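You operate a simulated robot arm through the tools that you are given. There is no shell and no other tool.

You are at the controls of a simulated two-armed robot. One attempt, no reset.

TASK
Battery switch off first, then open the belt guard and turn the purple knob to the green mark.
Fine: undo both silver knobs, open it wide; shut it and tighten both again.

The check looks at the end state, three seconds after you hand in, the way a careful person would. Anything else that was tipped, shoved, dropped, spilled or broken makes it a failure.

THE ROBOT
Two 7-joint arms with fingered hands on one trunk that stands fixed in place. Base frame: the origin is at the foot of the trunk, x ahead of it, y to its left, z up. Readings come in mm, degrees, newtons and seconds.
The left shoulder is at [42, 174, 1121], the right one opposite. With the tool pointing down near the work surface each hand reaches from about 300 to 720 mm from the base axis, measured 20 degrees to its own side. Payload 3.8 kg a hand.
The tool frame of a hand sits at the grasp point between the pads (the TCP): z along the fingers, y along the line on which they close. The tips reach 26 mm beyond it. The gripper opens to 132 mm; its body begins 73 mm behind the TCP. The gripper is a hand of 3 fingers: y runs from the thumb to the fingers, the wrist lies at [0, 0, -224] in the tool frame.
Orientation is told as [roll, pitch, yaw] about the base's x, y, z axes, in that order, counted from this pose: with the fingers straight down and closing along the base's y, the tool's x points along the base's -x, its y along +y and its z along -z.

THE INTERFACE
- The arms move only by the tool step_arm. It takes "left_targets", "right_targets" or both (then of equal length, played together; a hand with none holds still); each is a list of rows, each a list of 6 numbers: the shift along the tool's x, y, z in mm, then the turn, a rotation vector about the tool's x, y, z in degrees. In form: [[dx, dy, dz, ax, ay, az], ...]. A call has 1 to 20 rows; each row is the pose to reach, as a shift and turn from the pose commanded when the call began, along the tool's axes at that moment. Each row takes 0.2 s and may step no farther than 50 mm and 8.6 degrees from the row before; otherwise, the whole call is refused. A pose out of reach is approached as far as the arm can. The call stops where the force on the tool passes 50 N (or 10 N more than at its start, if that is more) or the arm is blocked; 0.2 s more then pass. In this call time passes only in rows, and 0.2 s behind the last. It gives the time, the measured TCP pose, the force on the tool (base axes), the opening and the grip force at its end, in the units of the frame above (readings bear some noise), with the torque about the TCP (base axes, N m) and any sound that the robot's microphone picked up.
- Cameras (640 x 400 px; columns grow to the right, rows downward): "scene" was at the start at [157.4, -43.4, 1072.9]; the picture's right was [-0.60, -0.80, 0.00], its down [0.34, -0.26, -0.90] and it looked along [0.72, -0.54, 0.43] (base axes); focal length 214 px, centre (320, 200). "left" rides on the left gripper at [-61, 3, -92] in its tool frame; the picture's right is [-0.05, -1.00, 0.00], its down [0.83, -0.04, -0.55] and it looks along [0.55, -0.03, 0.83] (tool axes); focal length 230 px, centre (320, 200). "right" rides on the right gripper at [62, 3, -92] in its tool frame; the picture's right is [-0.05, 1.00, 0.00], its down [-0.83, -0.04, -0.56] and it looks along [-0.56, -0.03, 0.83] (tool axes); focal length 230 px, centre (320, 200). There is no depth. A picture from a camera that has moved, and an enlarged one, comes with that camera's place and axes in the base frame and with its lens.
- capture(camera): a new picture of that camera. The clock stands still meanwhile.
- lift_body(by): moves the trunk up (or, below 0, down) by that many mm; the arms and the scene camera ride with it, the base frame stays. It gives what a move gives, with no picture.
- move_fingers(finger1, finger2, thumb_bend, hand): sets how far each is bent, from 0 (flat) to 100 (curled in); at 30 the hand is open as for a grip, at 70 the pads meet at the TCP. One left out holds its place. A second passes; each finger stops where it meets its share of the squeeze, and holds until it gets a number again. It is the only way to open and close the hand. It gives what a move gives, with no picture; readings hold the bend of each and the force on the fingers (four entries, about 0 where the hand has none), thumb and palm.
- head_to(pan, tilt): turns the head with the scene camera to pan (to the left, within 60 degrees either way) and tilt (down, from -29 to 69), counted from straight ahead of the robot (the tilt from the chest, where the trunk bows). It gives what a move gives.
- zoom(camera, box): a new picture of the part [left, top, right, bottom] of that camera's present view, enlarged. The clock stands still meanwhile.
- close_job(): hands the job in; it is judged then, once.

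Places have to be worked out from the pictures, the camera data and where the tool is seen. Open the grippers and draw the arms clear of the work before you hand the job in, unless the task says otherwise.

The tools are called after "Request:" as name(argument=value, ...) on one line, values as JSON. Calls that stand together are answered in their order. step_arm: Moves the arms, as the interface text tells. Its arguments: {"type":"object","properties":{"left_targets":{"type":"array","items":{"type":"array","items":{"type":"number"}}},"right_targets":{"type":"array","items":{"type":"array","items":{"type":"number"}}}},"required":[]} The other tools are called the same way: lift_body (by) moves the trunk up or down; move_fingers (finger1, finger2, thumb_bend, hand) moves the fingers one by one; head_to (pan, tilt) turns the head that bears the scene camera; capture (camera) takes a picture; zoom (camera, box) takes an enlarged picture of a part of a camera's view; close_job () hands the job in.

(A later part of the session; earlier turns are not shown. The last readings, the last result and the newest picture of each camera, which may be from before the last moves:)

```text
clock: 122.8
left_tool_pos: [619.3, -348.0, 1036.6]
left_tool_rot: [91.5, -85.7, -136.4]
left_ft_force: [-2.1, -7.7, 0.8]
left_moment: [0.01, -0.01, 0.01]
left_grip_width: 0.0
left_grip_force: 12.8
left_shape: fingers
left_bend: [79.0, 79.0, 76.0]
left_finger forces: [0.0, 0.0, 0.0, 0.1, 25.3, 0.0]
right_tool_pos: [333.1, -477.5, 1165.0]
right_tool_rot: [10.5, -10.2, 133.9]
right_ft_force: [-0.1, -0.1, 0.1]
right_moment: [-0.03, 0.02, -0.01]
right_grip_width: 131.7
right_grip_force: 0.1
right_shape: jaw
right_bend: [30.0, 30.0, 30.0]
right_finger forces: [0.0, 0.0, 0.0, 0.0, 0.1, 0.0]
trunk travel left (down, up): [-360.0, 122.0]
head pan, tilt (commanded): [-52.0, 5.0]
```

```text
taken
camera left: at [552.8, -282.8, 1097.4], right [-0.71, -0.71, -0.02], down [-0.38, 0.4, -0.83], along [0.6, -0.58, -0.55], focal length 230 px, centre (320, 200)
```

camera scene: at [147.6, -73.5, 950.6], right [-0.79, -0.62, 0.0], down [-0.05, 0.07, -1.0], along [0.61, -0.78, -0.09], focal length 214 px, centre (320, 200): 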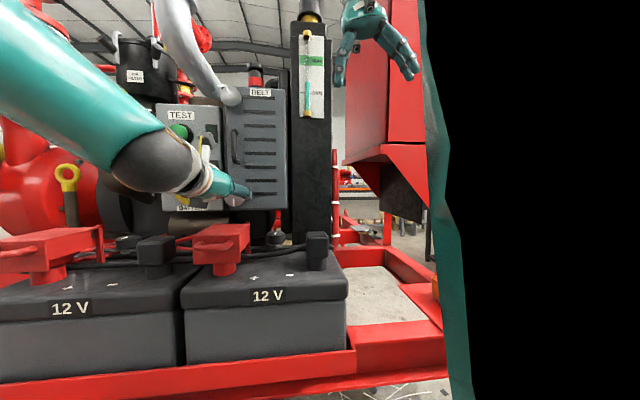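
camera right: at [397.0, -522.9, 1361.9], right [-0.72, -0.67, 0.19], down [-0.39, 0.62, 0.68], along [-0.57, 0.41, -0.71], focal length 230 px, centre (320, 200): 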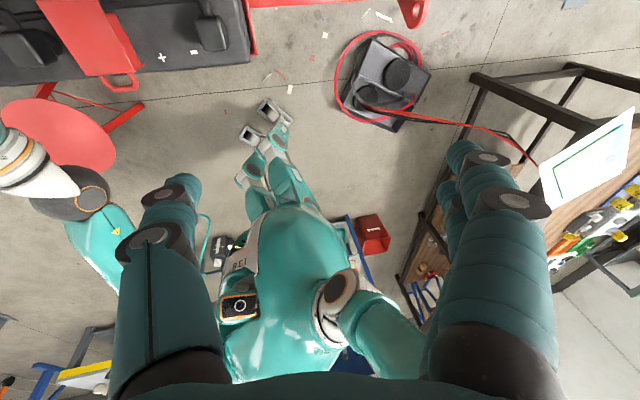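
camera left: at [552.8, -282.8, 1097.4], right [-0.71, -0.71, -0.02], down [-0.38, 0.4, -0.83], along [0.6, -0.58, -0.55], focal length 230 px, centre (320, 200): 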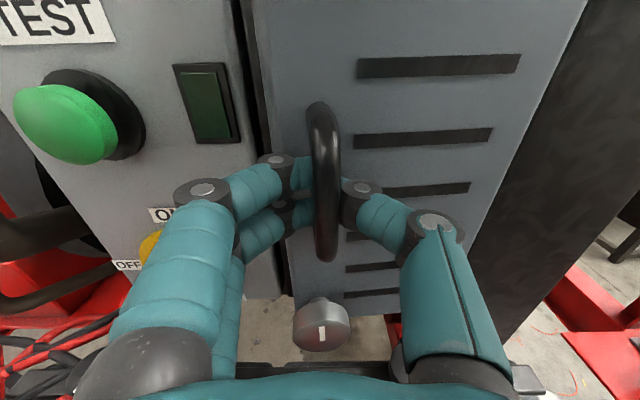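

The fingers have wrapped behind the handle bar. I pull gently outward 15 mm to see whether the guard comes free.

Request:
step_arm(left_targets=[[0, 0, -5, 0, 0, 0], [0, 0, -10, 0, 0, 0], [0, 0, -15, 0, 0, 0]])

Request:
capture(camera="left")

```text
clock: 123.6
left_tool_pos: [607.8, -339.3, 1036.1]
left_tool_rot: [90.8, -85.7, -136.1]
left_ft_force: [-5.8, -20.0, 1.9]
left_moment: [-0.02, 0.02, 0.13]
left_grip_width: 0.0
left_grip_force: 18.9
left_shape: fingers
left_bend: [80.0, 80.0, 76.0]
left_finger forces: [0.0, 0.1, 0.1, 0.1, 36.4, 0.0]
right_tool_pos: [331.8, -480.3, 1164.2]
right_tool_rot: [10.4, -10.2, 133.8]
right_ft_force: [-0.1, 0.6, 0.8]
right_moment: [0.0, 0.02, 0.01]
right_grip_width: 131.8
right_grip_force: 0.1
right_shape: jaw
right_bend: [30.0, 30.0, 30.0]
right_finger forces: [0.1, 0.1, 0.0, 0.0, 0.0, 0.0]
trunk travel left (down, up): [-360.0, 122.0]
head pan, tilt (commanded): [-52.0, 5.0]
```

```text
taken
camera left: at [540.3, -274.4, 1097.1], right [-0.71, -0.7, -0.02], down [-0.38, 0.41, -0.83], along [0.6, -0.58, -0.55], focal length 230 px, centre (320, 200)
```

left: 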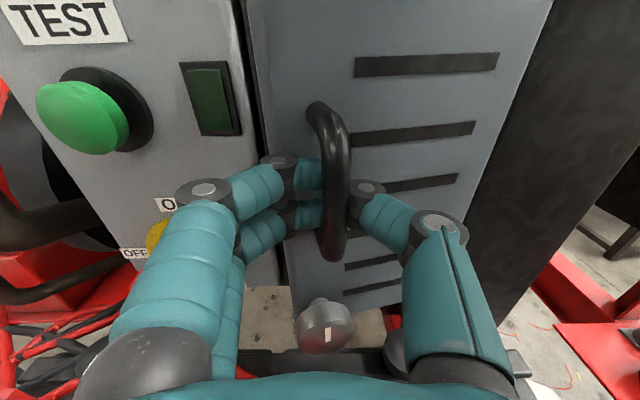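

The guard is swinging open. I follow the arc of the handle around the right-hand hinge, to about 25° of opening.

Request:
step_arm(left_targets=[[0, -8.8, -5.5, -2.5, 0, 0], [0, -14.5, -15, -5, 0, 0], [0, -21, -24, -7.5, 0, 0], [0, -28.3, -32.6, -10, 0, 0]])

Request:
capture(camera="left")

Request:
capture(camera="scene")

```text
clock: 124.6
left_tool_pos: [566.9, -333.9, 1034.5]
left_tool_rot: [103.0, -85.7, -137.7]
left_ft_force: [0.0, -12.6, 6.0]
left_moment: [-0.05, 0.04, 0.11]
left_grip_width: 0.0
left_grip_force: 15.9
left_shape: fingers
left_bend: [80.0, 81.0, 77.0]
left_finger forces: [0.1, 0.0, 0.1, 0.0, 31.1, 0.0]
right_tool_pos: [332.8, -479.3, 1166.0]
right_tool_rot: [10.5, -10.2, 133.8]
right_ft_force: [0.5, -1.1, 1.1]
right_moment: [-0.03, 0.03, 0.02]
right_grip_width: 131.8
right_grip_force: 0.1
right_shape: jaw
right_bend: [30.0, 30.0, 30.0]
right_finger forces: [0.0, 0.1, 0.0, 0.1, 0.1, 0.0]
trunk travel left (down, up): [-360.0, 122.0]
head pan, tilt (commanded): [-52.0, 5.0]
```

```text
taken
camera left: at [488.6, -280.4, 1094.6], right [-0.57, -0.82, -0.02], down [-0.43, 0.32, -0.84], along [0.7, -0.47, -0.54], focal length 230 px, centre (320, 200)
```

left: 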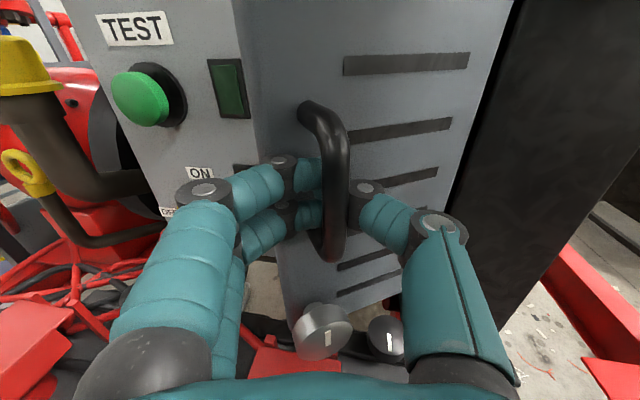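

```text
taken
camera scene: at [147.0, -74.5, 950.6], right [-0.79, -0.62, 0.0], down [-0.05, 0.07, -1.0], along [0.61, -0.78, -0.09], focal length 214 px, centre (320, 200)
```

scene: 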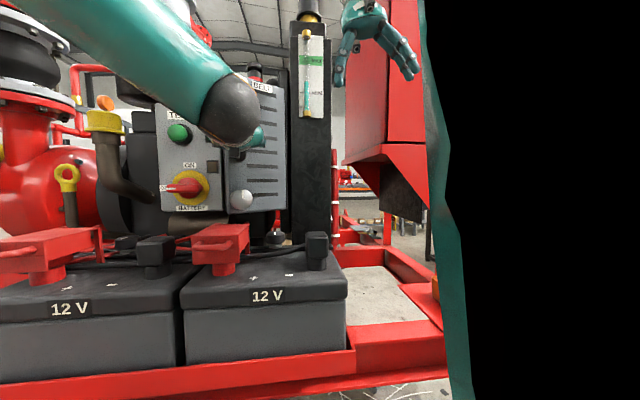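

The guard is about 25° open and follows smoothly. I continue along the arc to about 50°.

Request:
step_arm(left_targets=[[0, -10.7, -14.3, -3, 0, 0], [0, -25, -28.2, -6, 0, 0], [0, -39.5, -38.6, -10, 0, 0]])

Request:
capture(camera="left")

Request:
capture(camera="scene")

```text
clock: 125.4
left_tool_pos: [513.4, -344.0, 1031.8]
left_tool_rot: [116.0, -85.6, -140.8]
left_ft_force: [10.9, -21.3, 17.5]
left_moment: [-0.16, 0.12, 0.32]
left_grip_width: 0.1
left_grip_force: 20.3
left_shape: fingers
left_bend: [80.0, 81.0, 76.0]
left_finger forces: [0.0, 0.1, 0.0, 0.1, 40.3, 0.1]
right_tool_pos: [333.6, -479.6, 1164.7]
right_tool_rot: [10.4, -10.4, 133.9]
right_ft_force: [-0.1, 0.5, 0.5]
right_moment: [0.03, 0.0, 0.02]
right_grip_width: 132.2
right_grip_force: 0.1
right_shape: jaw
right_bend: [30.0, 30.0, 30.0]
right_finger forces: [0.1, 0.1, 0.0, 0.0, 0.0, 0.0]
trunk travel left (down, up): [-360.0, 122.0]
head pan, tilt (commanded): [-52.0, 5.0]
```

```text
taken
camera left: at [426.6, -304.7, 1090.8], right [-0.42, -0.91, -0.02], down [-0.47, 0.23, -0.85], along [0.78, -0.35, -0.53], focal length 230 px, centre (320, 200)
```

left: 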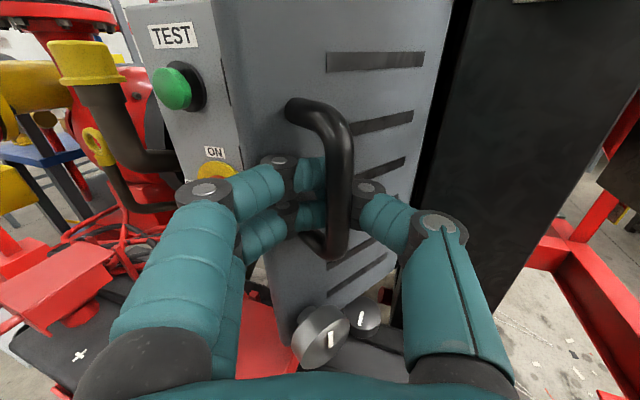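

```text
taken
camera scene: at [147.4, -75.1, 950.6], right [-0.79, -0.62, 0.0], down [-0.05, 0.07, -1.0], along [0.61, -0.78, -0.09], focal length 214 px, centre (320, 200)
```

scene: 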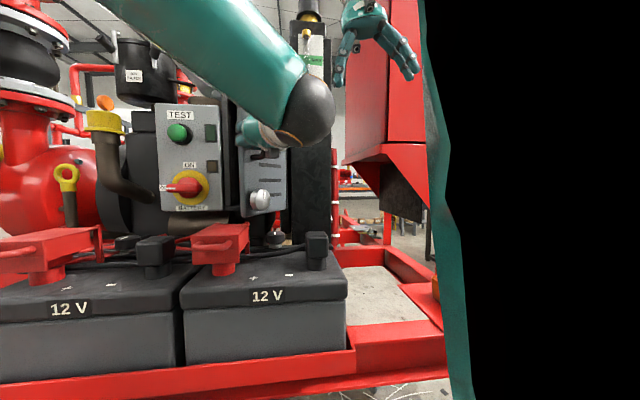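

About 50° open now. I pull on to about 65° keeping the hand's yaw.

Request:
step_arm(left_targets=[[0, -13, -10, 0, 0, 0], [0, -27.5, -18.9, 0, 0, 0]])

Request:
capture(camera="left")

Request:
capture(camera="scene")

```text
clock: 126.0
left_tool_pos: [487.7, -359.5, 1029.9]
left_tool_rot: [116.4, -85.7, -141.0]
left_ft_force: [22.2, -23.2, 20.6]
left_moment: [-0.16, 0.13, 0.48]
left_grip_width: 0.0
left_grip_force: 24.7
left_shape: fingers
left_bend: [80.0, 81.0, 74.0]
left_finger forces: [0.0, 4.7, 0.1, 0.0, 44.6, 0.0]
right_tool_pos: [334.6, -479.4, 1163.4]
right_tool_rot: [10.5, -10.2, 133.8]
right_ft_force: [0.2, 0.7, -0.7]
right_moment: [-0.01, -0.01, 0.0]
right_grip_width: 131.9
right_grip_force: 0.1
right_shape: jaw
right_bend: [30.0, 30.0, 30.0]
right_finger forces: [0.0, 0.0, 0.0, 0.1, 0.0, 0.0]
trunk travel left (down, up): [-360.0, 122.0]
head pan, tilt (commanded): [-52.0, 5.0]
```

```text
taken
camera left: at [400.4, -321.2, 1088.4], right [-0.42, -0.91, -0.02], down [-0.47, 0.23, -0.85], along [0.78, -0.35, -0.53], focal length 230 px, centre (320, 200)
```

left: 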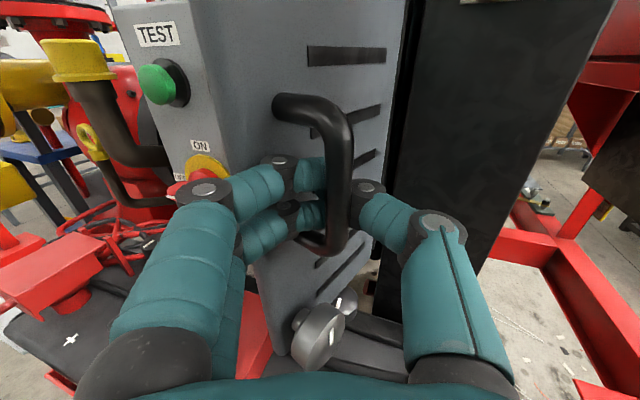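

```text
taken
camera scene: at [148.7, -74.8, 950.3], right [-0.79, -0.62, 0.0], down [-0.06, 0.07, -1.0], along [0.61, -0.78, -0.09], focal length 214 px, centre (320, 200)
```

scene: 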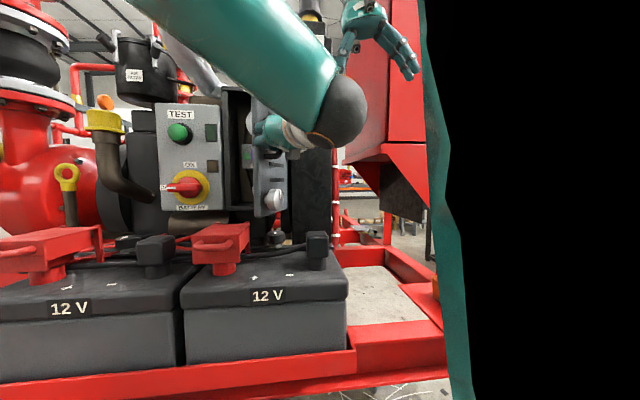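

The guard is ~65° open and the inside is visible. I zoom in on the interior.

Request:
zoom(camera="scene", box=[200, 70, 310, 230])

```text
2.50 times, centred on (255, 150) of scene
camera zoom: at [148.7, -74.8, 950.3], right [-0.79, -0.62, 0.0], down [-0.06, 0.07, -1.0], along [0.61, -0.78, -0.09], focal length 536 px, centre (482, 325)
```

zoom: 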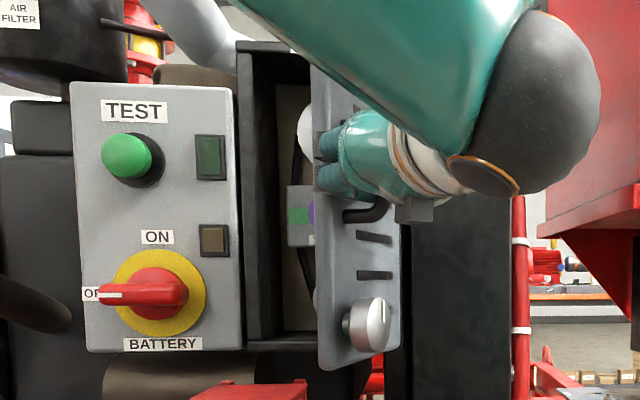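

Inside I can see a small plate with a green mark and a purple knob. I release the handle and back away a little, to then push the guard further open from its inner side.

Request:
move_fingers(hand="left", finger1=50, finger2=50, thumb_bend=45)

Request:
capture(camera="left")

```text
clock: 127.0
left_tool_pos: [483.1, -359.6, 1027.6]
left_tool_rot: [111.8, -85.8, -136.7]
left_ft_force: [-0.2, 0.2, -0.2]
left_moment: [0.04, 0.0, 0.03]
left_grip_width: 75.5
left_grip_force: 0.1
left_shape: fingers
left_bend: [50.0, 50.0, 45.0]
left_finger forces: [0.0, 0.0, 0.1, 0.1, 0.1, 0.0]
right_tool_pos: [332.8, -476.7, 1165.2]
right_tool_rot: [10.6, -10.1, 133.7]
right_ft_force: [-0.7, 0.3, 0.4]
right_moment: [-0.01, -0.01, -0.01]
right_grip_width: 131.9
right_grip_force: 0.0
right_shape: jaw
right_bend: [30.0, 30.0, 30.0]
right_finger forces: [0.0, 0.0, 0.1, 0.0, 0.1, 0.0]
trunk travel left (down, up): [-360.0, 122.0]
head pan, tilt (commanded): [-52.0, 5.0]
```

```text
taken
camera left: at [397.4, -320.4, 1086.9], right [-0.42, -0.91, -0.02], down [-0.48, 0.24, -0.85], along [0.77, -0.35, -0.53], focal length 230 px, centre (320, 200)
```

left: 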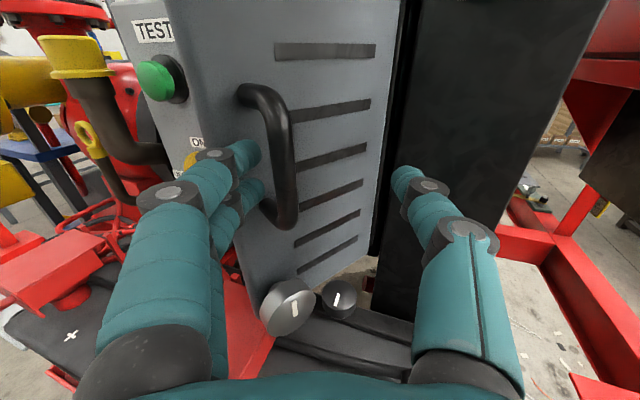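

The guard drifted back slightly when the fingers opened. I withdraw the hand straight back 50 mm.

Request:
step_arm(left_targets=[[0, 0, -25, 0, 0, 0], [0, 0, -50, 0, 0, 0]])

Request:
capture(camera="left")

Request:
capture(camera="scene")

```text
clock: 127.6
left_tool_pos: [438.6, -338.8, 1027.2]
left_tool_rot: [112.1, -85.8, -136.9]
left_ft_force: [0.4, 0.1, -0.3]
left_moment: [0.03, -0.04, 0.0]
left_grip_width: 75.7
left_grip_force: 0.1
left_shape: fingers
left_bend: [50.0, 50.0, 45.0]
left_finger forces: [0.0, 0.0, 0.0, 0.0, 0.0, 0.0]
right_tool_pos: [333.0, -476.6, 1165.7]
right_tool_rot: [10.6, -10.2, 133.8]
right_ft_force: [-0.2, -0.4, 0.2]
right_moment: [0.01, -0.03, -0.01]
right_grip_width: 131.9
right_grip_force: 0.1
right_shape: jaw
right_bend: [30.0, 30.0, 30.0]
right_finger forces: [0.1, 0.0, 0.0, 0.0, 0.0, 0.1]
trunk travel left (down, up): [-360.0, 122.0]
head pan, tilt (commanded): [-52.0, 5.0]
```

```text
taken
camera left: at [352.2, -299.1, 1086.0], right [-0.42, -0.91, -0.02], down [-0.48, 0.24, -0.85], along [0.77, -0.35, -0.53], focal length 230 px, centre (320, 200)
```

left: 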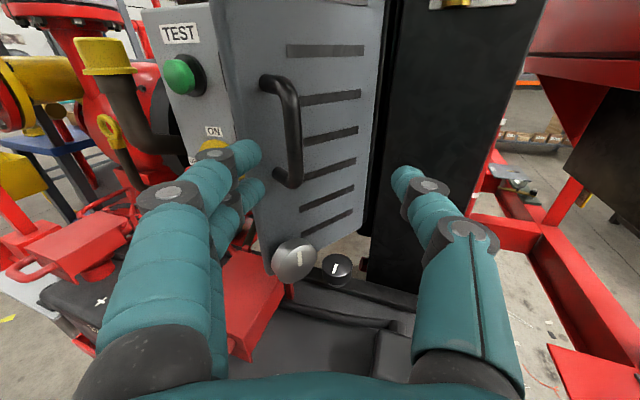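

```text
taken
camera scene: at [147.3, -73.4, 950.6], right [-0.79, -0.62, 0.0], down [-0.05, 0.07, -1.0], along [0.61, -0.78, -0.09], focal length 214 px, centre (320, 200)
```

scene: 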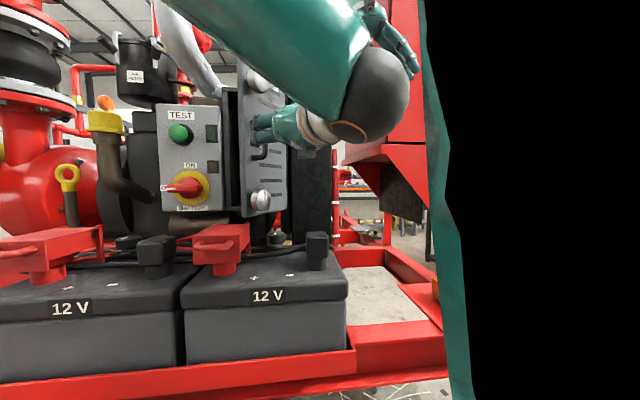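

The guard rests at roughly 45°. I swing the hand around its free edge: left to a≈240, turning square to the panel again.

Request:
step_arm(left_targets=[[0, 40, 10, 5, 0, 0], [0, 80, 25, 10, 0, 0], [0, 120, 40, 15, 0, 0], [0, 160, 58, 20, 0, 0]])

Request:
capture(camera="left")

Request:
capture(camera="scene")

```text
clock: 128.6
left_tool_pos: [560.0, -217.7, 1039.2]
left_tool_rot: [91.2, -85.8, -136.3]
left_ft_force: [0.6, 0.3, -0.3]
left_moment: [0.04, -0.01, -0.01]
left_grip_width: 75.9
left_grip_force: 0.1
left_shape: fingers
left_bend: [50.0, 50.0, 45.0]
left_finger forces: [0.0, 0.1, 0.0, 0.0, 0.0, 0.0]
right_tool_pos: [333.5, -476.5, 1165.6]
right_tool_rot: [10.5, -10.2, 133.8]
right_ft_force: [0.5, -0.1, 0.2]
right_moment: [0.02, 0.01, -0.01]
right_grip_width: 131.6
right_grip_force: 0.2
right_shape: jaw
right_bend: [30.0, 30.0, 30.0]
right_finger forces: [0.1, 0.0, 0.1, 0.0, 0.1, 0.0]
trunk travel left (down, up): [-360.0, 122.0]
head pan, tilt (commanded): [-52.0, 5.0]
```

```text
taken
camera left: at [492.0, -152.9, 1100.2], right [-0.71, -0.71, -0.02], down [-0.38, 0.4, -0.83], along [0.6, -0.58, -0.55], focal length 230 px, centre (320, 200)
```

left: 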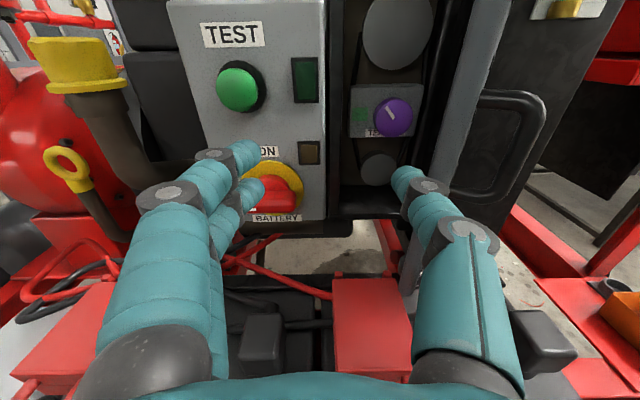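

```text
taken
camera scene: at [147.7, -72.9, 950.6], right [-0.79, -0.62, 0.0], down [-0.05, 0.07, -1.0], along [0.61, -0.78, -0.09], focal length 214 px, centre (320, 200)
```

scene: 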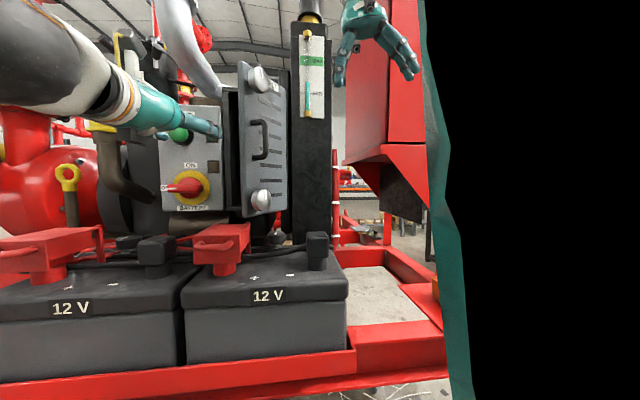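

Now the purple knob is in plain view inside, with a green mark at its left. The guard stays put. I zoom in.

Request:
zoom(camera="left", box=[330, 0, 530, 210])

Request:
zoom(camera="scene", box=[210, 50, 300, 230])

```text
1.90 times, centred on (430, 105) of left
camera zoom: at [492.0, -152.9, 1100.2], right [-0.71, -0.71, -0.02], down [-0.38, 0.4, -0.83], along [0.6, -0.58, -0.55], focal length 438 px, centre (110, 381)
```

zoom: 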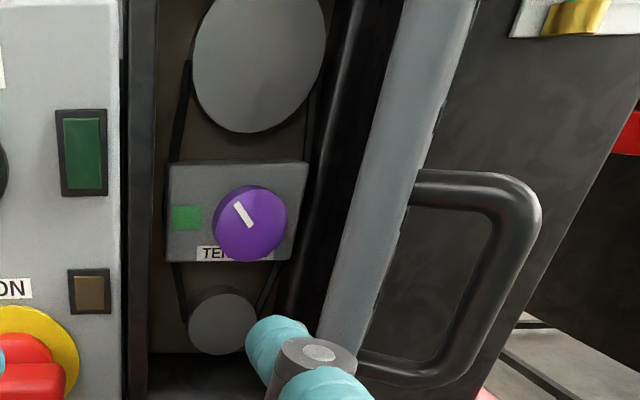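

```text
2.22 times, centred on (255, 140) of scene
camera zoom: at [147.7, -72.9, 950.6], right [-0.79, -0.62, 0.0], down [-0.05, 0.07, -1.0], along [0.61, -0.78, -0.09], focal length 477 px, centre (464, 333)
```

zoom: 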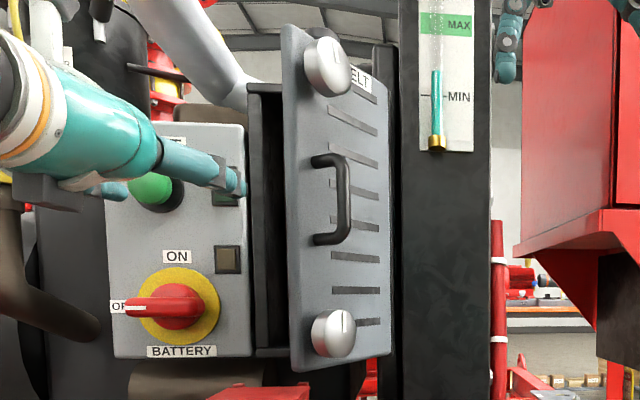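

The purple knob's pointer is at about 11 o'clock and the green mark at 9 o'clock, so it needs roughly a 60° counter-clockwise turn. First I open the guard wide: I close the hand, go in beside the guard's free edge and push it to the right from inside.

Request:
move_fingers(hand="left", finger1=66, finger2=66, thumb_bend=66)

Request:
step_arm(left_targets=[[0, 5, 30, 0, 0, 0], [0, 5, 60, 0, 0, 0], [0, 5, 85, 0, 0, 0]])

Request:
capture(camera="left")

```text
clock: 129.6
left_tool_pos: [558.0, -218.0, 1039.4]
left_tool_rot: [92.2, -85.9, -137.1]
left_ft_force: [0.3, 1.0, -0.2]
left_moment: [0.01, 0.0, -0.02]
left_grip_width: 17.0
left_grip_force: 0.1
left_shape: fingers
left_bend: [66.0, 66.0, 66.0]
left_finger forces: [0.0, 0.0, 0.0, 0.1, 0.0, 0.0]
right_tool_pos: [333.1, -478.0, 1165.4]
right_tool_rot: [10.5, -10.2, 133.9]
right_ft_force: [-0.3, 0.0, 0.1]
right_moment: [-0.01, 0.0, -0.07]
right_grip_width: 132.0
right_grip_force: 0.0
right_shape: jaw
right_bend: [30.0, 30.0, 30.0]
right_finger forces: [0.1, 0.0, 0.1, 0.0, 0.1, 0.0]
trunk travel left (down, up): [-360.0, 122.0]
head pan, tilt (commanded): [-52.0, 5.0]
```

```text
clock: 130.4
left_tool_pos: [623.6, -275.1, 1039.5]
left_tool_rot: [91.9, -85.7, -136.9]
left_ft_force: [-0.5, -0.4, -0.1]
left_moment: [-0.01, 0.05, 0.0]
left_grip_width: 17.2
left_grip_force: 0.0
left_shape: fingers
left_bend: [66.0, 66.0, 66.0]
left_finger forces: [0.1, 0.0, 0.1, 0.0, 0.0, 0.0]
right_tool_pos: [332.4, -477.4, 1165.8]
right_tool_rot: [10.5, -10.2, 133.9]
right_ft_force: [-0.3, -0.1, -0.2]
right_moment: [-0.05, 0.04, -0.02]
right_grip_width: 131.9
right_grip_force: 0.1
right_shape: jaw
right_bend: [30.0, 30.0, 30.0]
right_finger forces: [0.0, 0.0, 0.0, 0.0, 0.1, 0.1]
trunk travel left (down, up): [-360.0, 122.0]
head pan, tilt (commanded): [-52.0, 5.0]
```

```text
taken
camera left: at [556.0, -210.4, 1101.2], right [-0.71, -0.71, -0.02], down [-0.38, 0.4, -0.83], along [0.6, -0.58, -0.55], focal length 230 px, centre (320, 200)
```

left: 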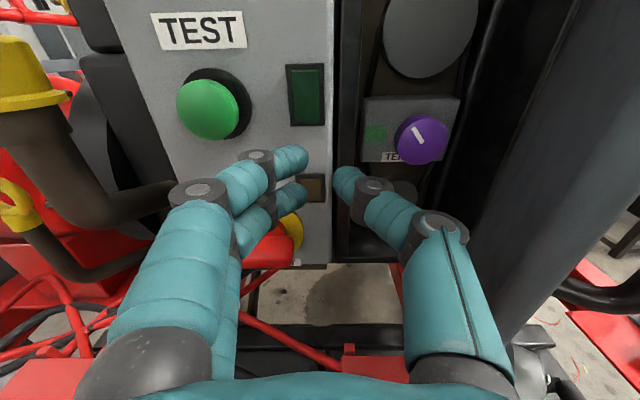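

The hand is beside the guard's inner face. I push to the right in steps to swing the guard wide open.

Request:
step_arm(left_targets=[[0, -25, 0, 0, 0, 0], [0, -50, 0, 0, 0, 0], [0, -75, -3, 0, 0, 0], [0, -100, -6, 0, 0, 0], [0, -120, -10, 0, 0, 0]])

Request:
capture(camera="left")

Request:
capture(camera="scene")

```text
clock: 131.6
left_tool_pos: [531.0, -351.6, 1031.3]
left_tool_rot: [92.0, -85.7, -136.8]
left_ft_force: [0.4, 0.7, -0.2]
left_moment: [0.0, -0.04, 0.01]
left_grip_width: 16.9
left_grip_force: 0.0
left_shape: fingers
left_bend: [66.0, 66.0, 66.0]
left_finger forces: [0.1, 0.1, 0.1, 0.0, 0.0, 0.0]
right_tool_pos: [332.8, -476.1, 1166.1]
right_tool_rot: [10.5, -10.2, 133.8]
right_ft_force: [0.3, 0.5, 0.0]
right_moment: [0.02, 0.0, 0.0]
right_grip_width: 131.9
right_grip_force: 0.0
right_shape: jaw
right_bend: [30.0, 30.0, 30.0]
right_finger forces: [0.0, 0.1, 0.0, 0.0, 0.0, 0.0]
trunk travel left (down, up): [-360.0, 122.0]
head pan, tilt (commanded): [-52.0, 5.0]
```

```text
taken
camera left: at [463.0, -288.1, 1091.8], right [-0.71, -0.71, -0.02], down [-0.38, 0.4, -0.83], along [0.6, -0.58, -0.55], focal length 230 px, centre (320, 200)
```

left: 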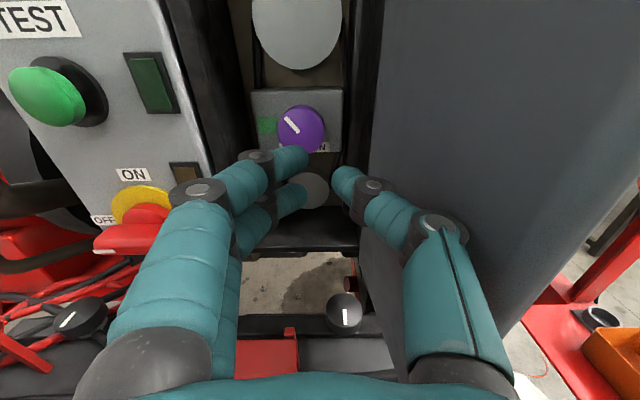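

```text
taken
camera scene: at [147.3, -73.6, 950.6], right [-0.79, -0.62, 0.0], down [-0.05, 0.07, -1.0], along [0.61, -0.78, -0.09], focal length 214 px, centre (320, 200)
```

scene: 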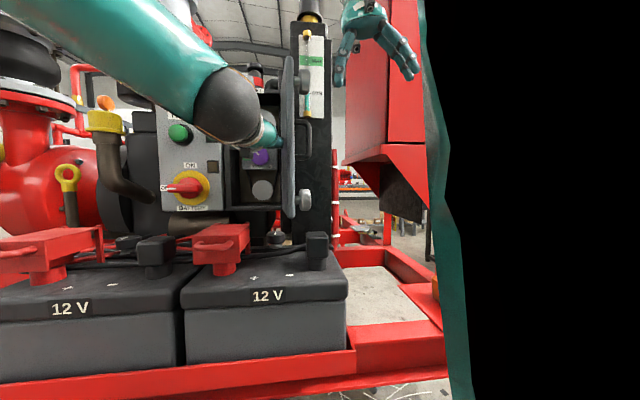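

The guard is now about 90° open with almost no resistance. I push on another 60 mm to open it wide.

Request:
step_arm(left_targets=[[0, -20, 0, 0, 0, 0], [0, -40, 0, 0, 0, 0], [0, -60, 0, 0, 0, 0]])

Request:
capture(camera="left")

Request:
capture(camera="scene")

```text
clock: 132.2
left_tool_pos: [525.0, -364.8, 1030.7]
left_tool_rot: [98.3, -85.9, -140.2]
left_ft_force: [8.5, 35.3, -0.5]
left_moment: [0.07, 0.0, -1.63]
left_grip_width: 8.1
left_grip_force: 16.5
left_shape: fingers
left_bend: [66.0, 66.0, 66.0]
left_finger forces: [0.1, 0.0, 0.1, 0.0, 33.9, 0.0]
right_tool_pos: [333.1, -475.6, 1165.8]
right_tool_rot: [10.6, -10.2, 133.8]
right_ft_force: [-0.2, 0.0, -0.1]
right_moment: [0.06, -0.02, -0.02]
right_grip_width: 131.8
right_grip_force: 0.1
right_shape: jaw
right_bend: [30.0, 30.0, 30.0]
right_finger forces: [0.0, 0.1, 0.0, 0.0, 0.0, 0.0]
trunk travel left (down, up): [-360.0, 122.0]
head pan, tilt (commanded): [-52.0, 5.0]
stopped in row 3 (left hand): the force on the tool passed its limit at 56 N (the readings are from after the stop); the commanded pose is now the measured one
```

```text
taken
camera left: at [453.8, -302.0, 1090.6], right [-0.67, -0.74, -0.02], down [-0.39, 0.38, -0.84], along [0.63, -0.56, -0.55], focal length 230 px, centre (320, 200)
```

left: 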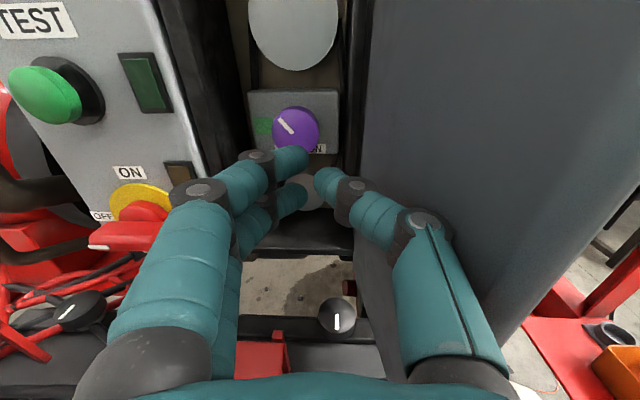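

```text
taken
camera scene: at [147.8, -72.0, 950.7], right [-0.79, -0.62, 0.0], down [-0.05, 0.07, -1.0], along [0.61, -0.78, -0.09], focal length 214 px, centre (320, 200)
```

scene: 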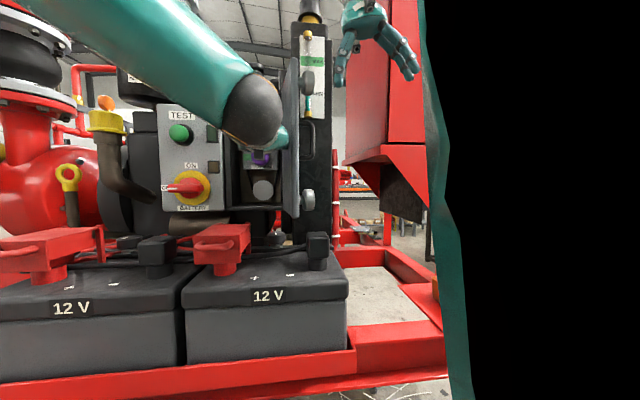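

The guard has reached its hinge stop at just over 90°, which is wide open. The purple knob lies at about [646, -443, 1021] (a≈144, depth ≈770), recessed inside and at the very edge of the left arm's reach, so I will use the right arm there. First I withdraw the left hand to the left, clear of the guard.

Request:
step_arm(left_targets=[[0, 20, 0, 0, 0, 0], [0, 40, 0, 0, 0, 0], [0, 50, -45, 0, 0, 0], [0, 75, -85, 0, 0, 0], [0, 110, -115, 0, 0, 0], [0, 150, -140, 0, 0, 0], [0, 190, -160, 0, 0, 0]])

Request:
capture(camera="left")

Request:
capture(camera="scene")

```text
clock: 133.8
left_tool_pos: [529.7, -122.6, 1040.2]
left_tool_rot: [94.2, -85.8, -137.5]
left_ft_force: [0.2, -0.1, 0.4]
left_moment: [0.01, -0.01, -0.01]
left_grip_width: 16.8
left_grip_force: 0.1
left_shape: fingers
left_bend: [66.0, 66.0, 66.0]
left_finger forces: [0.0, 0.1, 0.1, 0.0, 0.0, 0.1]
right_tool_pos: [333.4, -475.5, 1165.2]
right_tool_rot: [10.5, -10.2, 133.8]
right_ft_force: [-1.2, 0.4, -0.6]
right_moment: [0.0, 0.01, -0.03]
right_grip_width: 132.1
right_grip_force: 0.1
right_shape: jaw
right_bend: [30.0, 30.0, 30.0]
right_finger forces: [0.1, 0.0, 0.0, 0.0, 0.0, 0.0]
trunk travel left (down, up): [-360.0, 122.0]
head pan, tilt (commanded): [-52.0, 5.0]
```

```text
taken
camera left: at [461.2, -59.7, 1102.1], right [-0.69, -0.73, -0.02], down [-0.39, 0.39, -0.83], along [0.61, -0.57, -0.55], focal length 230 px, centre (320, 200)
```

left: 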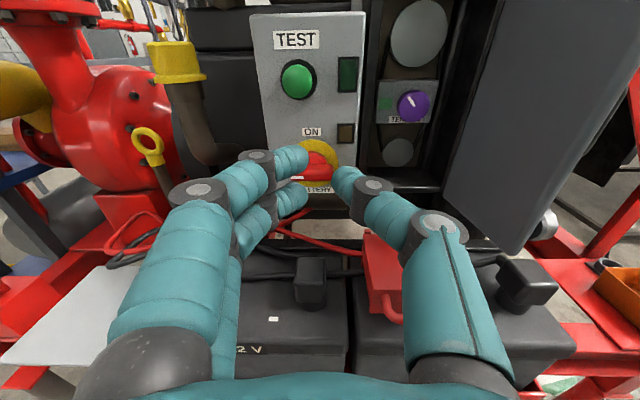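

```text
taken
camera scene: at [147.4, -72.8, 950.6], right [-0.79, -0.62, 0.0], down [-0.05, 0.07, -1.0], along [0.61, -0.78, -0.09], focal length 214 px, centre (320, 200)
```

scene: 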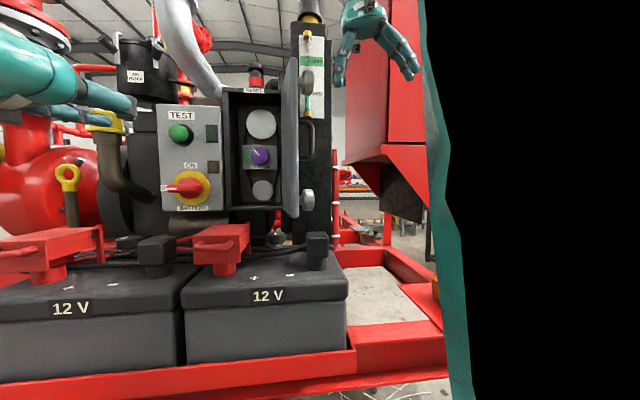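

The guard is wide open and stays there. I zoom on the interior from both cameras for the knob's location and pointer angle.

Request:
zoom(camera="scene", box=[215, 80, 305, 220])

Request:
zoom(camera="left", box=[340, 0, 480, 200])

```text
2.86 times, centred on (260, 150) of scene
camera zoom: at [147.4, -72.8, 950.6], right [-0.79, -0.62, 0.0], down [-0.05, 0.07, -1.0], along [0.61, -0.78, -0.09], focal length 613 px, centre (491, 343)
```

zoom: 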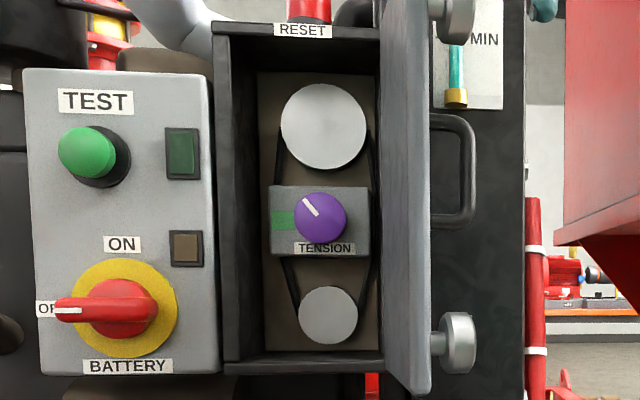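

```text
2.00 times, centred on (410, 100) of left
camera zoom: at [461.2, -59.7, 1102.1], right [-0.69, -0.73, -0.02], down [-0.39, 0.39, -0.83], along [0.61, -0.57, -0.55], focal length 460 px, centre (140, 400)
```

zoom: 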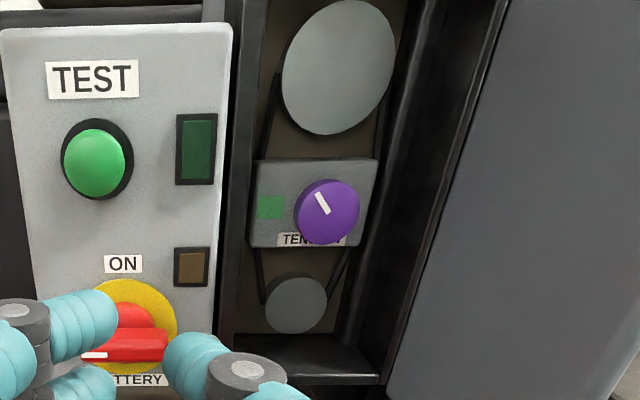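

The picture is clear: TENSION pointer at about 10:45, green mark at 9 o'clock (about 54° counter-clockwise). I now bring in the right arm: narrow its fingers, raise it and carry it over to the left side of the open guard, while the left hand moves further away.

Request:
move_fingers(hand="right", finger1=50, finger2=50, thumb_bend=50)

Request:
step_arm(right_targets=[[-5, 5, -29, 0, 0, 0], [-10.6, 11, -58.2, 0, 0, 0], [-20, -28, -64, 0, 0, 0], [-29, -67, -70, 0, 0, 0], [-39, -106, -75, 0, 0, 0], [-48, -144, -81, 0, 0, 0], [-58, -183, -87, 0, 0, 0], [-67, -220.8, -92.5, 0, 0, 0]], left_targets=[[0, 11, -10.5, 0, 0, 0], [0, 22, -21, 0, 0, 0], [0, 33, -31.5, 0, 0, 0], [0, 44, -42, 0, 0, 0], [0, 55, -52.5, 0, 0, 0], [0, 66, -63, 0, 0, 0], [0, 77, -73.5, 0, 0, 0], [0, 88, -84, 0, 0, 0]])

Request:
capture(camera="scene")

Request:
capture(camera="right")

```text
clock: 134.8
left_tool_pos: [531.0, -123.6, 1041.5]
left_tool_rot: [94.4, -85.8, -137.7]
left_ft_force: [-0.2, 0.1, 0.1]
left_moment: [0.02, 0.01, 0.0]
left_grip_width: 16.6
left_grip_force: 0.2
left_shape: fingers
left_bend: [66.0, 66.0, 66.0]
left_finger forces: [0.0, 0.0, 0.0, 0.0, 0.0, 0.1]
right_tool_pos: [333.2, -478.1, 1165.9]
right_tool_rot: [10.5, -10.1, 133.8]
right_ft_force: [0.1, 0.3, 0.1]
right_moment: [0.03, 0.01, 0.03]
right_grip_width: 68.2
right_grip_force: 0.1
right_shape: fingers
right_bend: [50.0, 50.0, 50.0]
right_finger forces: [0.0, 0.0, 0.0, 0.0, 0.0, 0.0]
trunk travel left (down, up): [-360.0, 122.0]
head pan, tilt (commanded): [-52.0, 5.0]
```

```text
clock: 136.6
left_tool_pos: [528.6, -0.7, 1047.9]
left_tool_rot: [94.9, -85.7, -138.3]
left_ft_force: [-0.1, 0.1, 1.3]
left_moment: [-0.01, -0.07, 0.0]
left_grip_width: 16.9
left_grip_force: 0.0
left_shape: fingers
left_bend: [66.0, 66.0, 66.0]
left_finger forces: [0.0, 0.0, 0.1, 0.0, 0.1, 0.2]
right_tool_pos: [415.8, -291.7, 1160.9]
right_tool_rot: [10.3, -10.1, 133.7]
right_ft_force: [-0.2, -0.4, 0.5]
right_moment: [0.01, 0.01, 0.02]
right_grip_width: 68.4
right_grip_force: 0.1
right_shape: fingers
right_bend: [50.0, 50.0, 50.0]
right_finger forces: [0.1, 0.0, 0.1, 0.1, 0.1, 0.0]
right hand out of reach, approached as far as the arm can: row 1, 2, 3, 4, 5, 6, 7, 8
trunk travel left (down, up): [-360.0, 122.0]
head pan, tilt (commanded): [-52.0, 5.0]
```

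```text
taken
camera scene: at [147.3, -73.3, 950.6], right [-0.79, -0.62, 0.0], down [-0.05, 0.07, -1.0], along [0.61, -0.78, -0.09], focal length 214 px, centre (320, 200)
```

scene: 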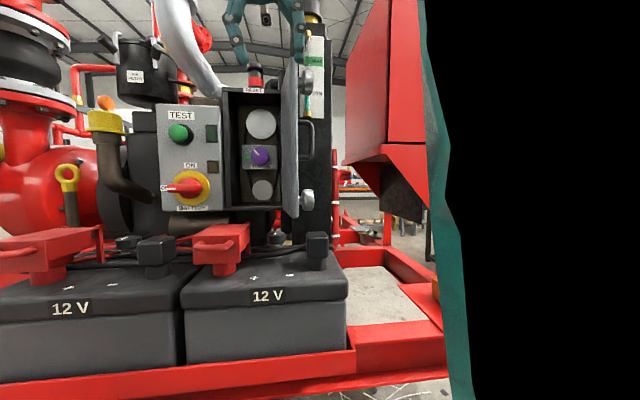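

```text
taken
camera right: at [477.7, -337.6, 1238.6], right [-0.72, -0.67, 0.18], down [-0.4, 0.62, 0.68], along [-0.56, 0.42, -0.71], focal length 230 px, centre (320, 200)
```

right: 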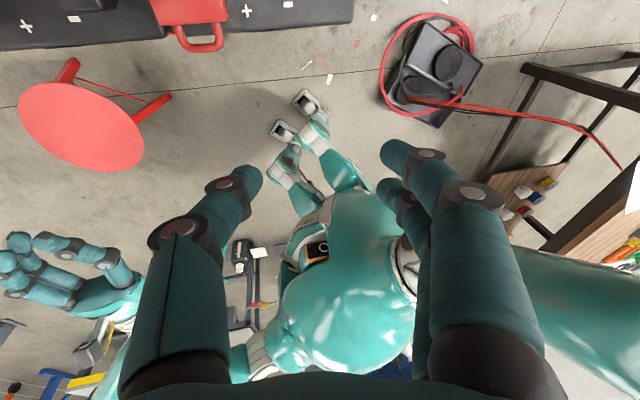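

The right hand is now in front of the guard's free edge at a≈88, depth 500. I pitch it forward to point at the enclosure while moving to a≈140, depth 620, z≈1030.

Request:
step_arm(right_targets=[[10.7, -12.3, 7.4, 0.67, 7.68, 0.63], [21.5, -24.6, 14.8, 1.34, 15.4, 1.26], [32.2, -37, 22.2, 2, 23, 1.9], [43, -49.3, 29.6, 2.7, 30.7, 2.5], [53.7, -61.6, 37, 3.3, 38.4, 3.2], [64.4, -73.9, 44.4, 4, 46.1, 3.8], [75.1, -73.9, 51.9, 4.7, 53.7, 4.4], [85.8, -73.9, 59.3, 5.4, 61.4, 5], [96.6, -73.9, 66.7, 6, 69.1, 5.7], [107.3, -73.9, 74, 6.7, 76.8, 6.3], [118, -73.9, 81.5, 7.4, 84.4, 6.9], [128.8, -73.9, 88.9, 8, 92.1, 7.6], [139.5, -73.9, 96.3, 8.7, 99.8, 8.2]])

Request:
capture(camera="scene")

Request:
capture(camera="right")

```text
clock: 139.4
left_tool_pos: [528.5, -1.3, 1048.1]
left_tool_rot: [94.0, -85.8, -137.3]
left_ft_force: [-0.6, -0.7, 0.0]
left_moment: [0.0, 0.0, 0.03]
left_grip_width: 16.5
left_grip_force: 0.0
left_shape: fingers
left_bend: [66.0, 66.0, 66.0]
left_finger forces: [0.0, 0.0, 0.0, 0.0, 0.0, 0.0]
right_tool_pos: [538.5, -337.6, 1027.9]
right_tool_rot: [-54.0, 89.8, 81.0]
right_ft_force: [-1.3, -0.2, -0.3]
right_moment: [0.02, 0.03, 0.0]
right_grip_width: 68.3
right_grip_force: 0.0
right_shape: fingers
right_bend: [50.0, 50.0, 50.0]
right_finger forces: [0.0, 0.0, 0.0, 0.1, 0.0, 0.0]
trunk travel left (down, up): [-360.0, 122.0]
head pan, tilt (commanded): [-52.0, 5.0]
```

```text
taken
camera scene: at [147.7, -73.7, 950.5], right [-0.79, -0.62, 0.0], down [-0.05, 0.07, -1.0], along [0.61, -0.78, -0.09], focal length 214 px, centre (320, 200)
```

scene: 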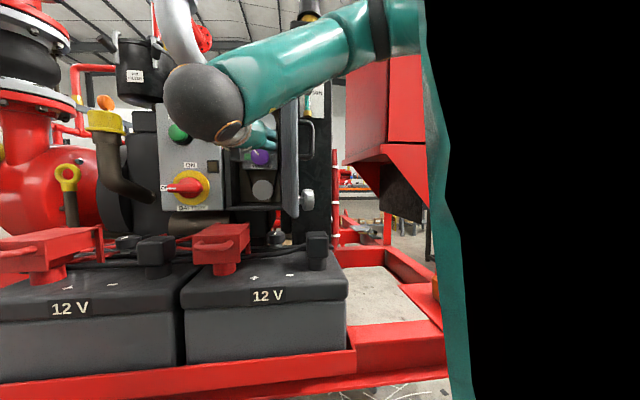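

```text
taken
camera right: at [470.4, -275.8, 1089.9], right [-0.71, -0.71, -0.06], down [-0.36, 0.43, -0.83], along [0.61, -0.57, -0.56], focal length 230 px, centre (320, 200)
```

right: 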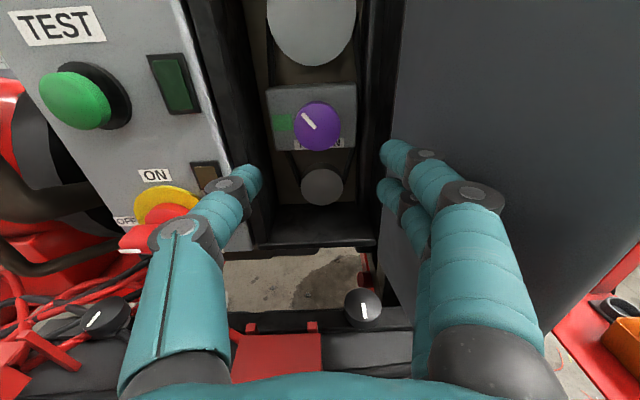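

The right hand is well placed: level, facing the purple knob, centred at a≈142. I test a counter-clockwise roll of 60° here in free space and return.

Request:
step_arm(right_targets=[[0, 0, 0, 0, 0, -8.5], [0, 0, 0, 0, 0, -17], [0, 0, 0, 0, 0, -25.5], [0, 0, 0, 0, 0, -34], [0, 0, 0, 0, 0, -42.5], [0, 0, 0, 0, 0, -51], [0, 0, 0, 0, 0, -60]])

Request:
capture(camera="right")

```text
refused: row 7 steps farther than a row can; nothing moved
```

```text
taken
camera right: at [470.4, -275.8, 1089.9], right [-0.71, -0.71, -0.06], down [-0.36, 0.43, -0.83], along [0.61, -0.57, -0.56], focal length 230 px, centre (320, 200)
```

right: 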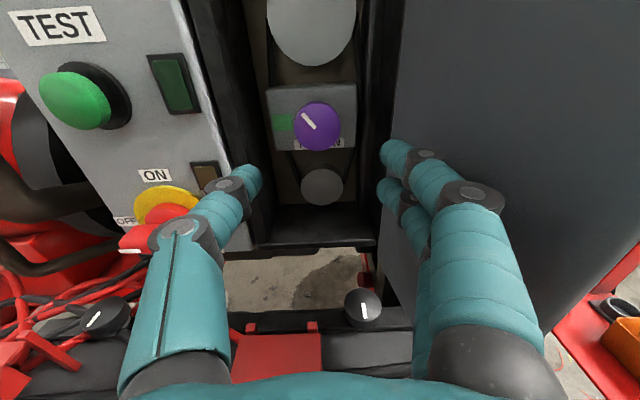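

The last row stepped 9°, too far, so nothing moved. I repeat the test with 8.4° steps.

Request:
step_arm(right_targets=[[0, 0, 0, 0, 0, -8.4], [0, 0, 0, 0, 0, -16.8], [0, 0, 0, 0, 0, -25.2], [0, 0, 0, 0, 0, -33.6], [0, 0, 0, 0, 0, -42], [0, 0, 0, 0, 0, -50.4], [0, 0, 0, 0, 0, -58.8]])

Request:
capture(camera="right")

```text
clock: 141.0
left_tool_pos: [528.6, -1.2, 1047.3]
left_tool_rot: [94.4, -85.8, -137.7]
left_ft_force: [0.6, 0.7, 0.1]
left_moment: [0.02, 0.01, -0.02]
left_grip_width: 16.7
left_grip_force: 0.1
left_shape: fingers
left_bend: [66.0, 66.0, 66.0]
left_finger forces: [0.0, 0.0, 0.0, 0.0, 0.0, 0.0]
right_tool_pos: [539.4, -337.3, 1027.9]
right_tool_rot: [89.8, 31.2, -135.0]
right_ft_force: [0.6, -0.2, -0.6]
right_moment: [-0.01, 0.02, -0.02]
right_grip_width: 68.5
right_grip_force: 0.2
right_shape: fingers
right_bend: [50.0, 50.0, 50.0]
right_finger forces: [0.0, 0.0, 0.0, 0.1, 0.1, 0.0]
trunk travel left (down, up): [-360.0, 122.0]
head pan, tilt (commanded): [-52.0, 5.0]
```

```text
taken
camera right: at [508.8, -237.7, 1063.1], right [-0.39, -0.4, 0.83], down [-0.88, -0.09, -0.46], along [0.26, -0.91, -0.31], focal length 230 px, centre (320, 200)
```

right: 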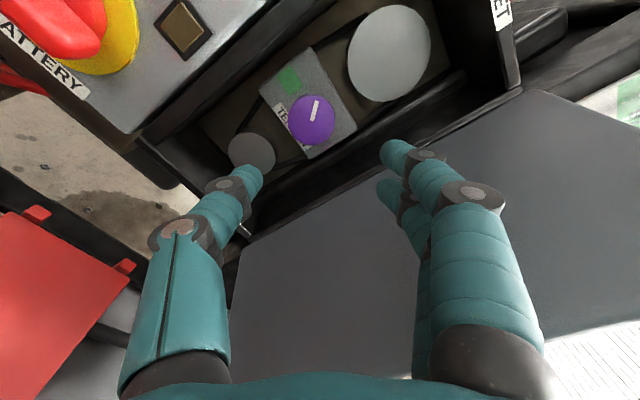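

The roll works freely. I roll back, narrow the opening to about 57 mm to fit the enclosure, and lower 7 mm to the knob's height.

Request:
step_arm(right_targets=[[0, 0, 0, 0, 0, 8.4], [0, 0, 0, 0, 0, 16.8], [0, 0, 0, 0, 0, 25.2], [0, 0, 0, 0, 0, 33.6], [0, 0, 0, 0, 0, 42], [0, 0, 0, 0, 0, 50.4], [0, 0, 0, 0, 0, 58.8]])

Request:
move_fingers(hand="right", finger1=53, finger2=53, thumb_bend=53)

Request:
step_arm(right_targets=[[-7, 0, 0, 0, 0, 0], [-7, 0, 30, 0, 0, 0], [-7, 0, 60, 0, 0, 0]])

Request:
capture(camera="right")

```text
clock: 142.6
left_tool_pos: [528.7, -1.1, 1046.9]
left_tool_rot: [94.4, -85.8, -137.7]
left_ft_force: [0.3, 0.1, 0.9]
left_moment: [-0.02, -0.01, 0.03]
left_grip_width: 16.6
left_grip_force: 0.1
left_shape: fingers
left_bend: [66.0, 66.0, 66.0]
left_finger forces: [0.0, 0.1, 0.0, 0.0, 0.1, 0.0]
right_tool_pos: [538.9, -339.6, 1028.6]
right_tool_rot: [-52.8, 89.7, 82.3]
right_ft_force: [0.6, -0.2, 0.0]
right_moment: [0.01, 0.01, 0.02]
right_grip_width: 68.5
right_grip_force: 0.0
right_shape: fingers
right_bend: [50.0, 50.0, 50.0]
right_finger forces: [0.0, 0.1, 0.1, 0.0, 0.0, 0.0]
trunk travel left (down, up): [-360.0, 122.0]
head pan, tilt (commanded): [-52.0, 5.0]
```

```text
clock: 143.6
left_tool_pos: [529.1, -1.3, 1047.4]
left_tool_rot: [94.4, -85.8, -137.7]
left_ft_force: [-0.5, 0.0, 0.4]
left_moment: [0.0, 0.01, -0.01]
left_grip_width: 16.5
left_grip_force: 0.0
left_shape: fingers
left_bend: [66.0, 66.0, 66.0]
left_finger forces: [0.1, 0.1, 0.1, 0.1, 0.0, 0.0]
right_tool_pos: [539.7, -338.6, 1028.6]
right_tool_rot: [-34.9, 89.8, 100.1]
right_ft_force: [-0.1, -0.2, 0.0]
right_moment: [0.01, -0.05, 0.0]
right_grip_width: 58.4
right_grip_force: 0.0
right_shape: fingers
right_bend: [53.0, 53.0, 53.0]
right_finger forces: [0.0, 0.0, 0.1, 0.0, 0.0, 0.1]
trunk travel left (down, up): [-360.0, 122.0]
head pan, tilt (commanded): [-52.0, 5.0]
```

```text
clock: 144.4
left_tool_pos: [529.3, -0.6, 1048.1]
left_tool_rot: [94.3, -85.8, -137.6]
left_ft_force: [0.3, 0.4, -0.6]
left_moment: [0.01, 0.01, 0.0]
left_grip_width: 16.5
left_grip_force: 0.0
left_shape: fingers
left_bend: [66.0, 66.0, 66.0]
left_finger forces: [0.0, 0.1, 0.0, 0.0, 0.0, 0.0]
right_tool_pos: [581.0, -380.2, 1020.9]
right_tool_rot: [-27.5, 89.7, 107.6]
right_ft_force: [-0.3, -0.7, -0.3]
right_moment: [0.01, 0.01, 0.03]
right_grip_width: 58.2
right_grip_force: 0.1
right_shape: fingers
right_bend: [53.0, 53.0, 53.0]
right_finger forces: [0.1, 0.0, 0.1, 0.0, 0.0, 0.0]
trunk travel left (down, up): [-360.0, 122.0]
head pan, tilt (commanded): [-52.0, 5.0]
```

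```text
taken
camera right: at [513.3, -318.4, 1083.7], right [-0.71, -0.71, -0.05], down [-0.36, 0.43, -0.83], along [0.61, -0.56, -0.56], focal length 230 px, centre (320, 200)
```

right: 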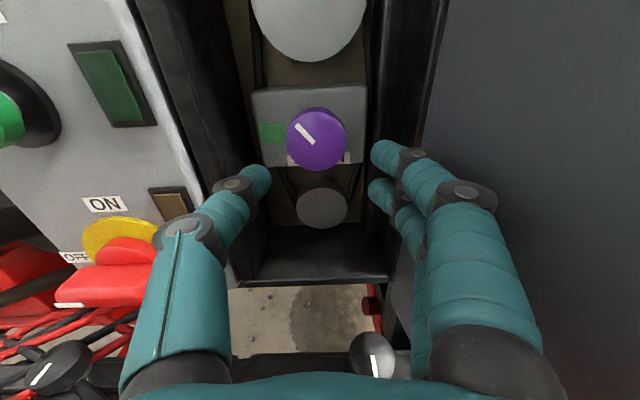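

Everything lines up. I go on into the enclosure in small steps, to depth ~740 first.

Request:
step_arm(right_targets=[[0, 0, 20, 0, 0, 0], [0, 0, 40, 0, 0, 0], [0, 0, 58, 0, 0, 0]])

Request:
capture(camera="right")

```text
clock: 145.2
left_tool_pos: [530.4, -1.3, 1047.6]
left_tool_rot: [94.4, -85.8, -137.7]
left_ft_force: [0.0, -0.4, 0.3]
left_moment: [0.02, -0.02, -0.04]
left_grip_width: 16.5
left_grip_force: 0.1
left_shape: fingers
left_bend: [66.0, 66.0, 66.0]
left_finger forces: [0.1, 0.0, 0.0, 0.0, 0.0, 0.0]
right_tool_pos: [621.1, -421.1, 1022.1]
right_tool_rot: [-35.4, 89.6, 99.7]
right_ft_force: [0.8, 0.1, -0.2]
right_moment: [0.01, -0.01, -0.02]
right_grip_width: 58.4
right_grip_force: 0.0
right_shape: fingers
right_bend: [53.0, 53.0, 53.0]
right_finger forces: [0.0, 0.0, 0.0, 0.1, 0.0, 0.0]
trunk travel left (down, up): [-360.0, 122.0]
head pan, tilt (commanded): [-52.0, 5.0]
```

```text
taken
camera right: at [554.4, -359.0, 1083.1], right [-0.71, -0.71, -0.05], down [-0.36, 0.43, -0.83], along [0.61, -0.56, -0.56], focal length 230 px, centre (320, 200)
```

right: 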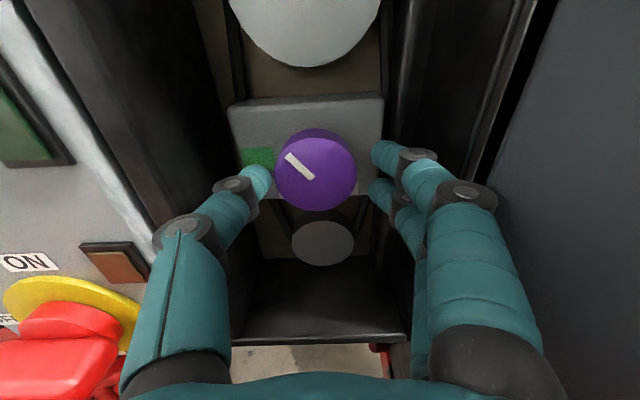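

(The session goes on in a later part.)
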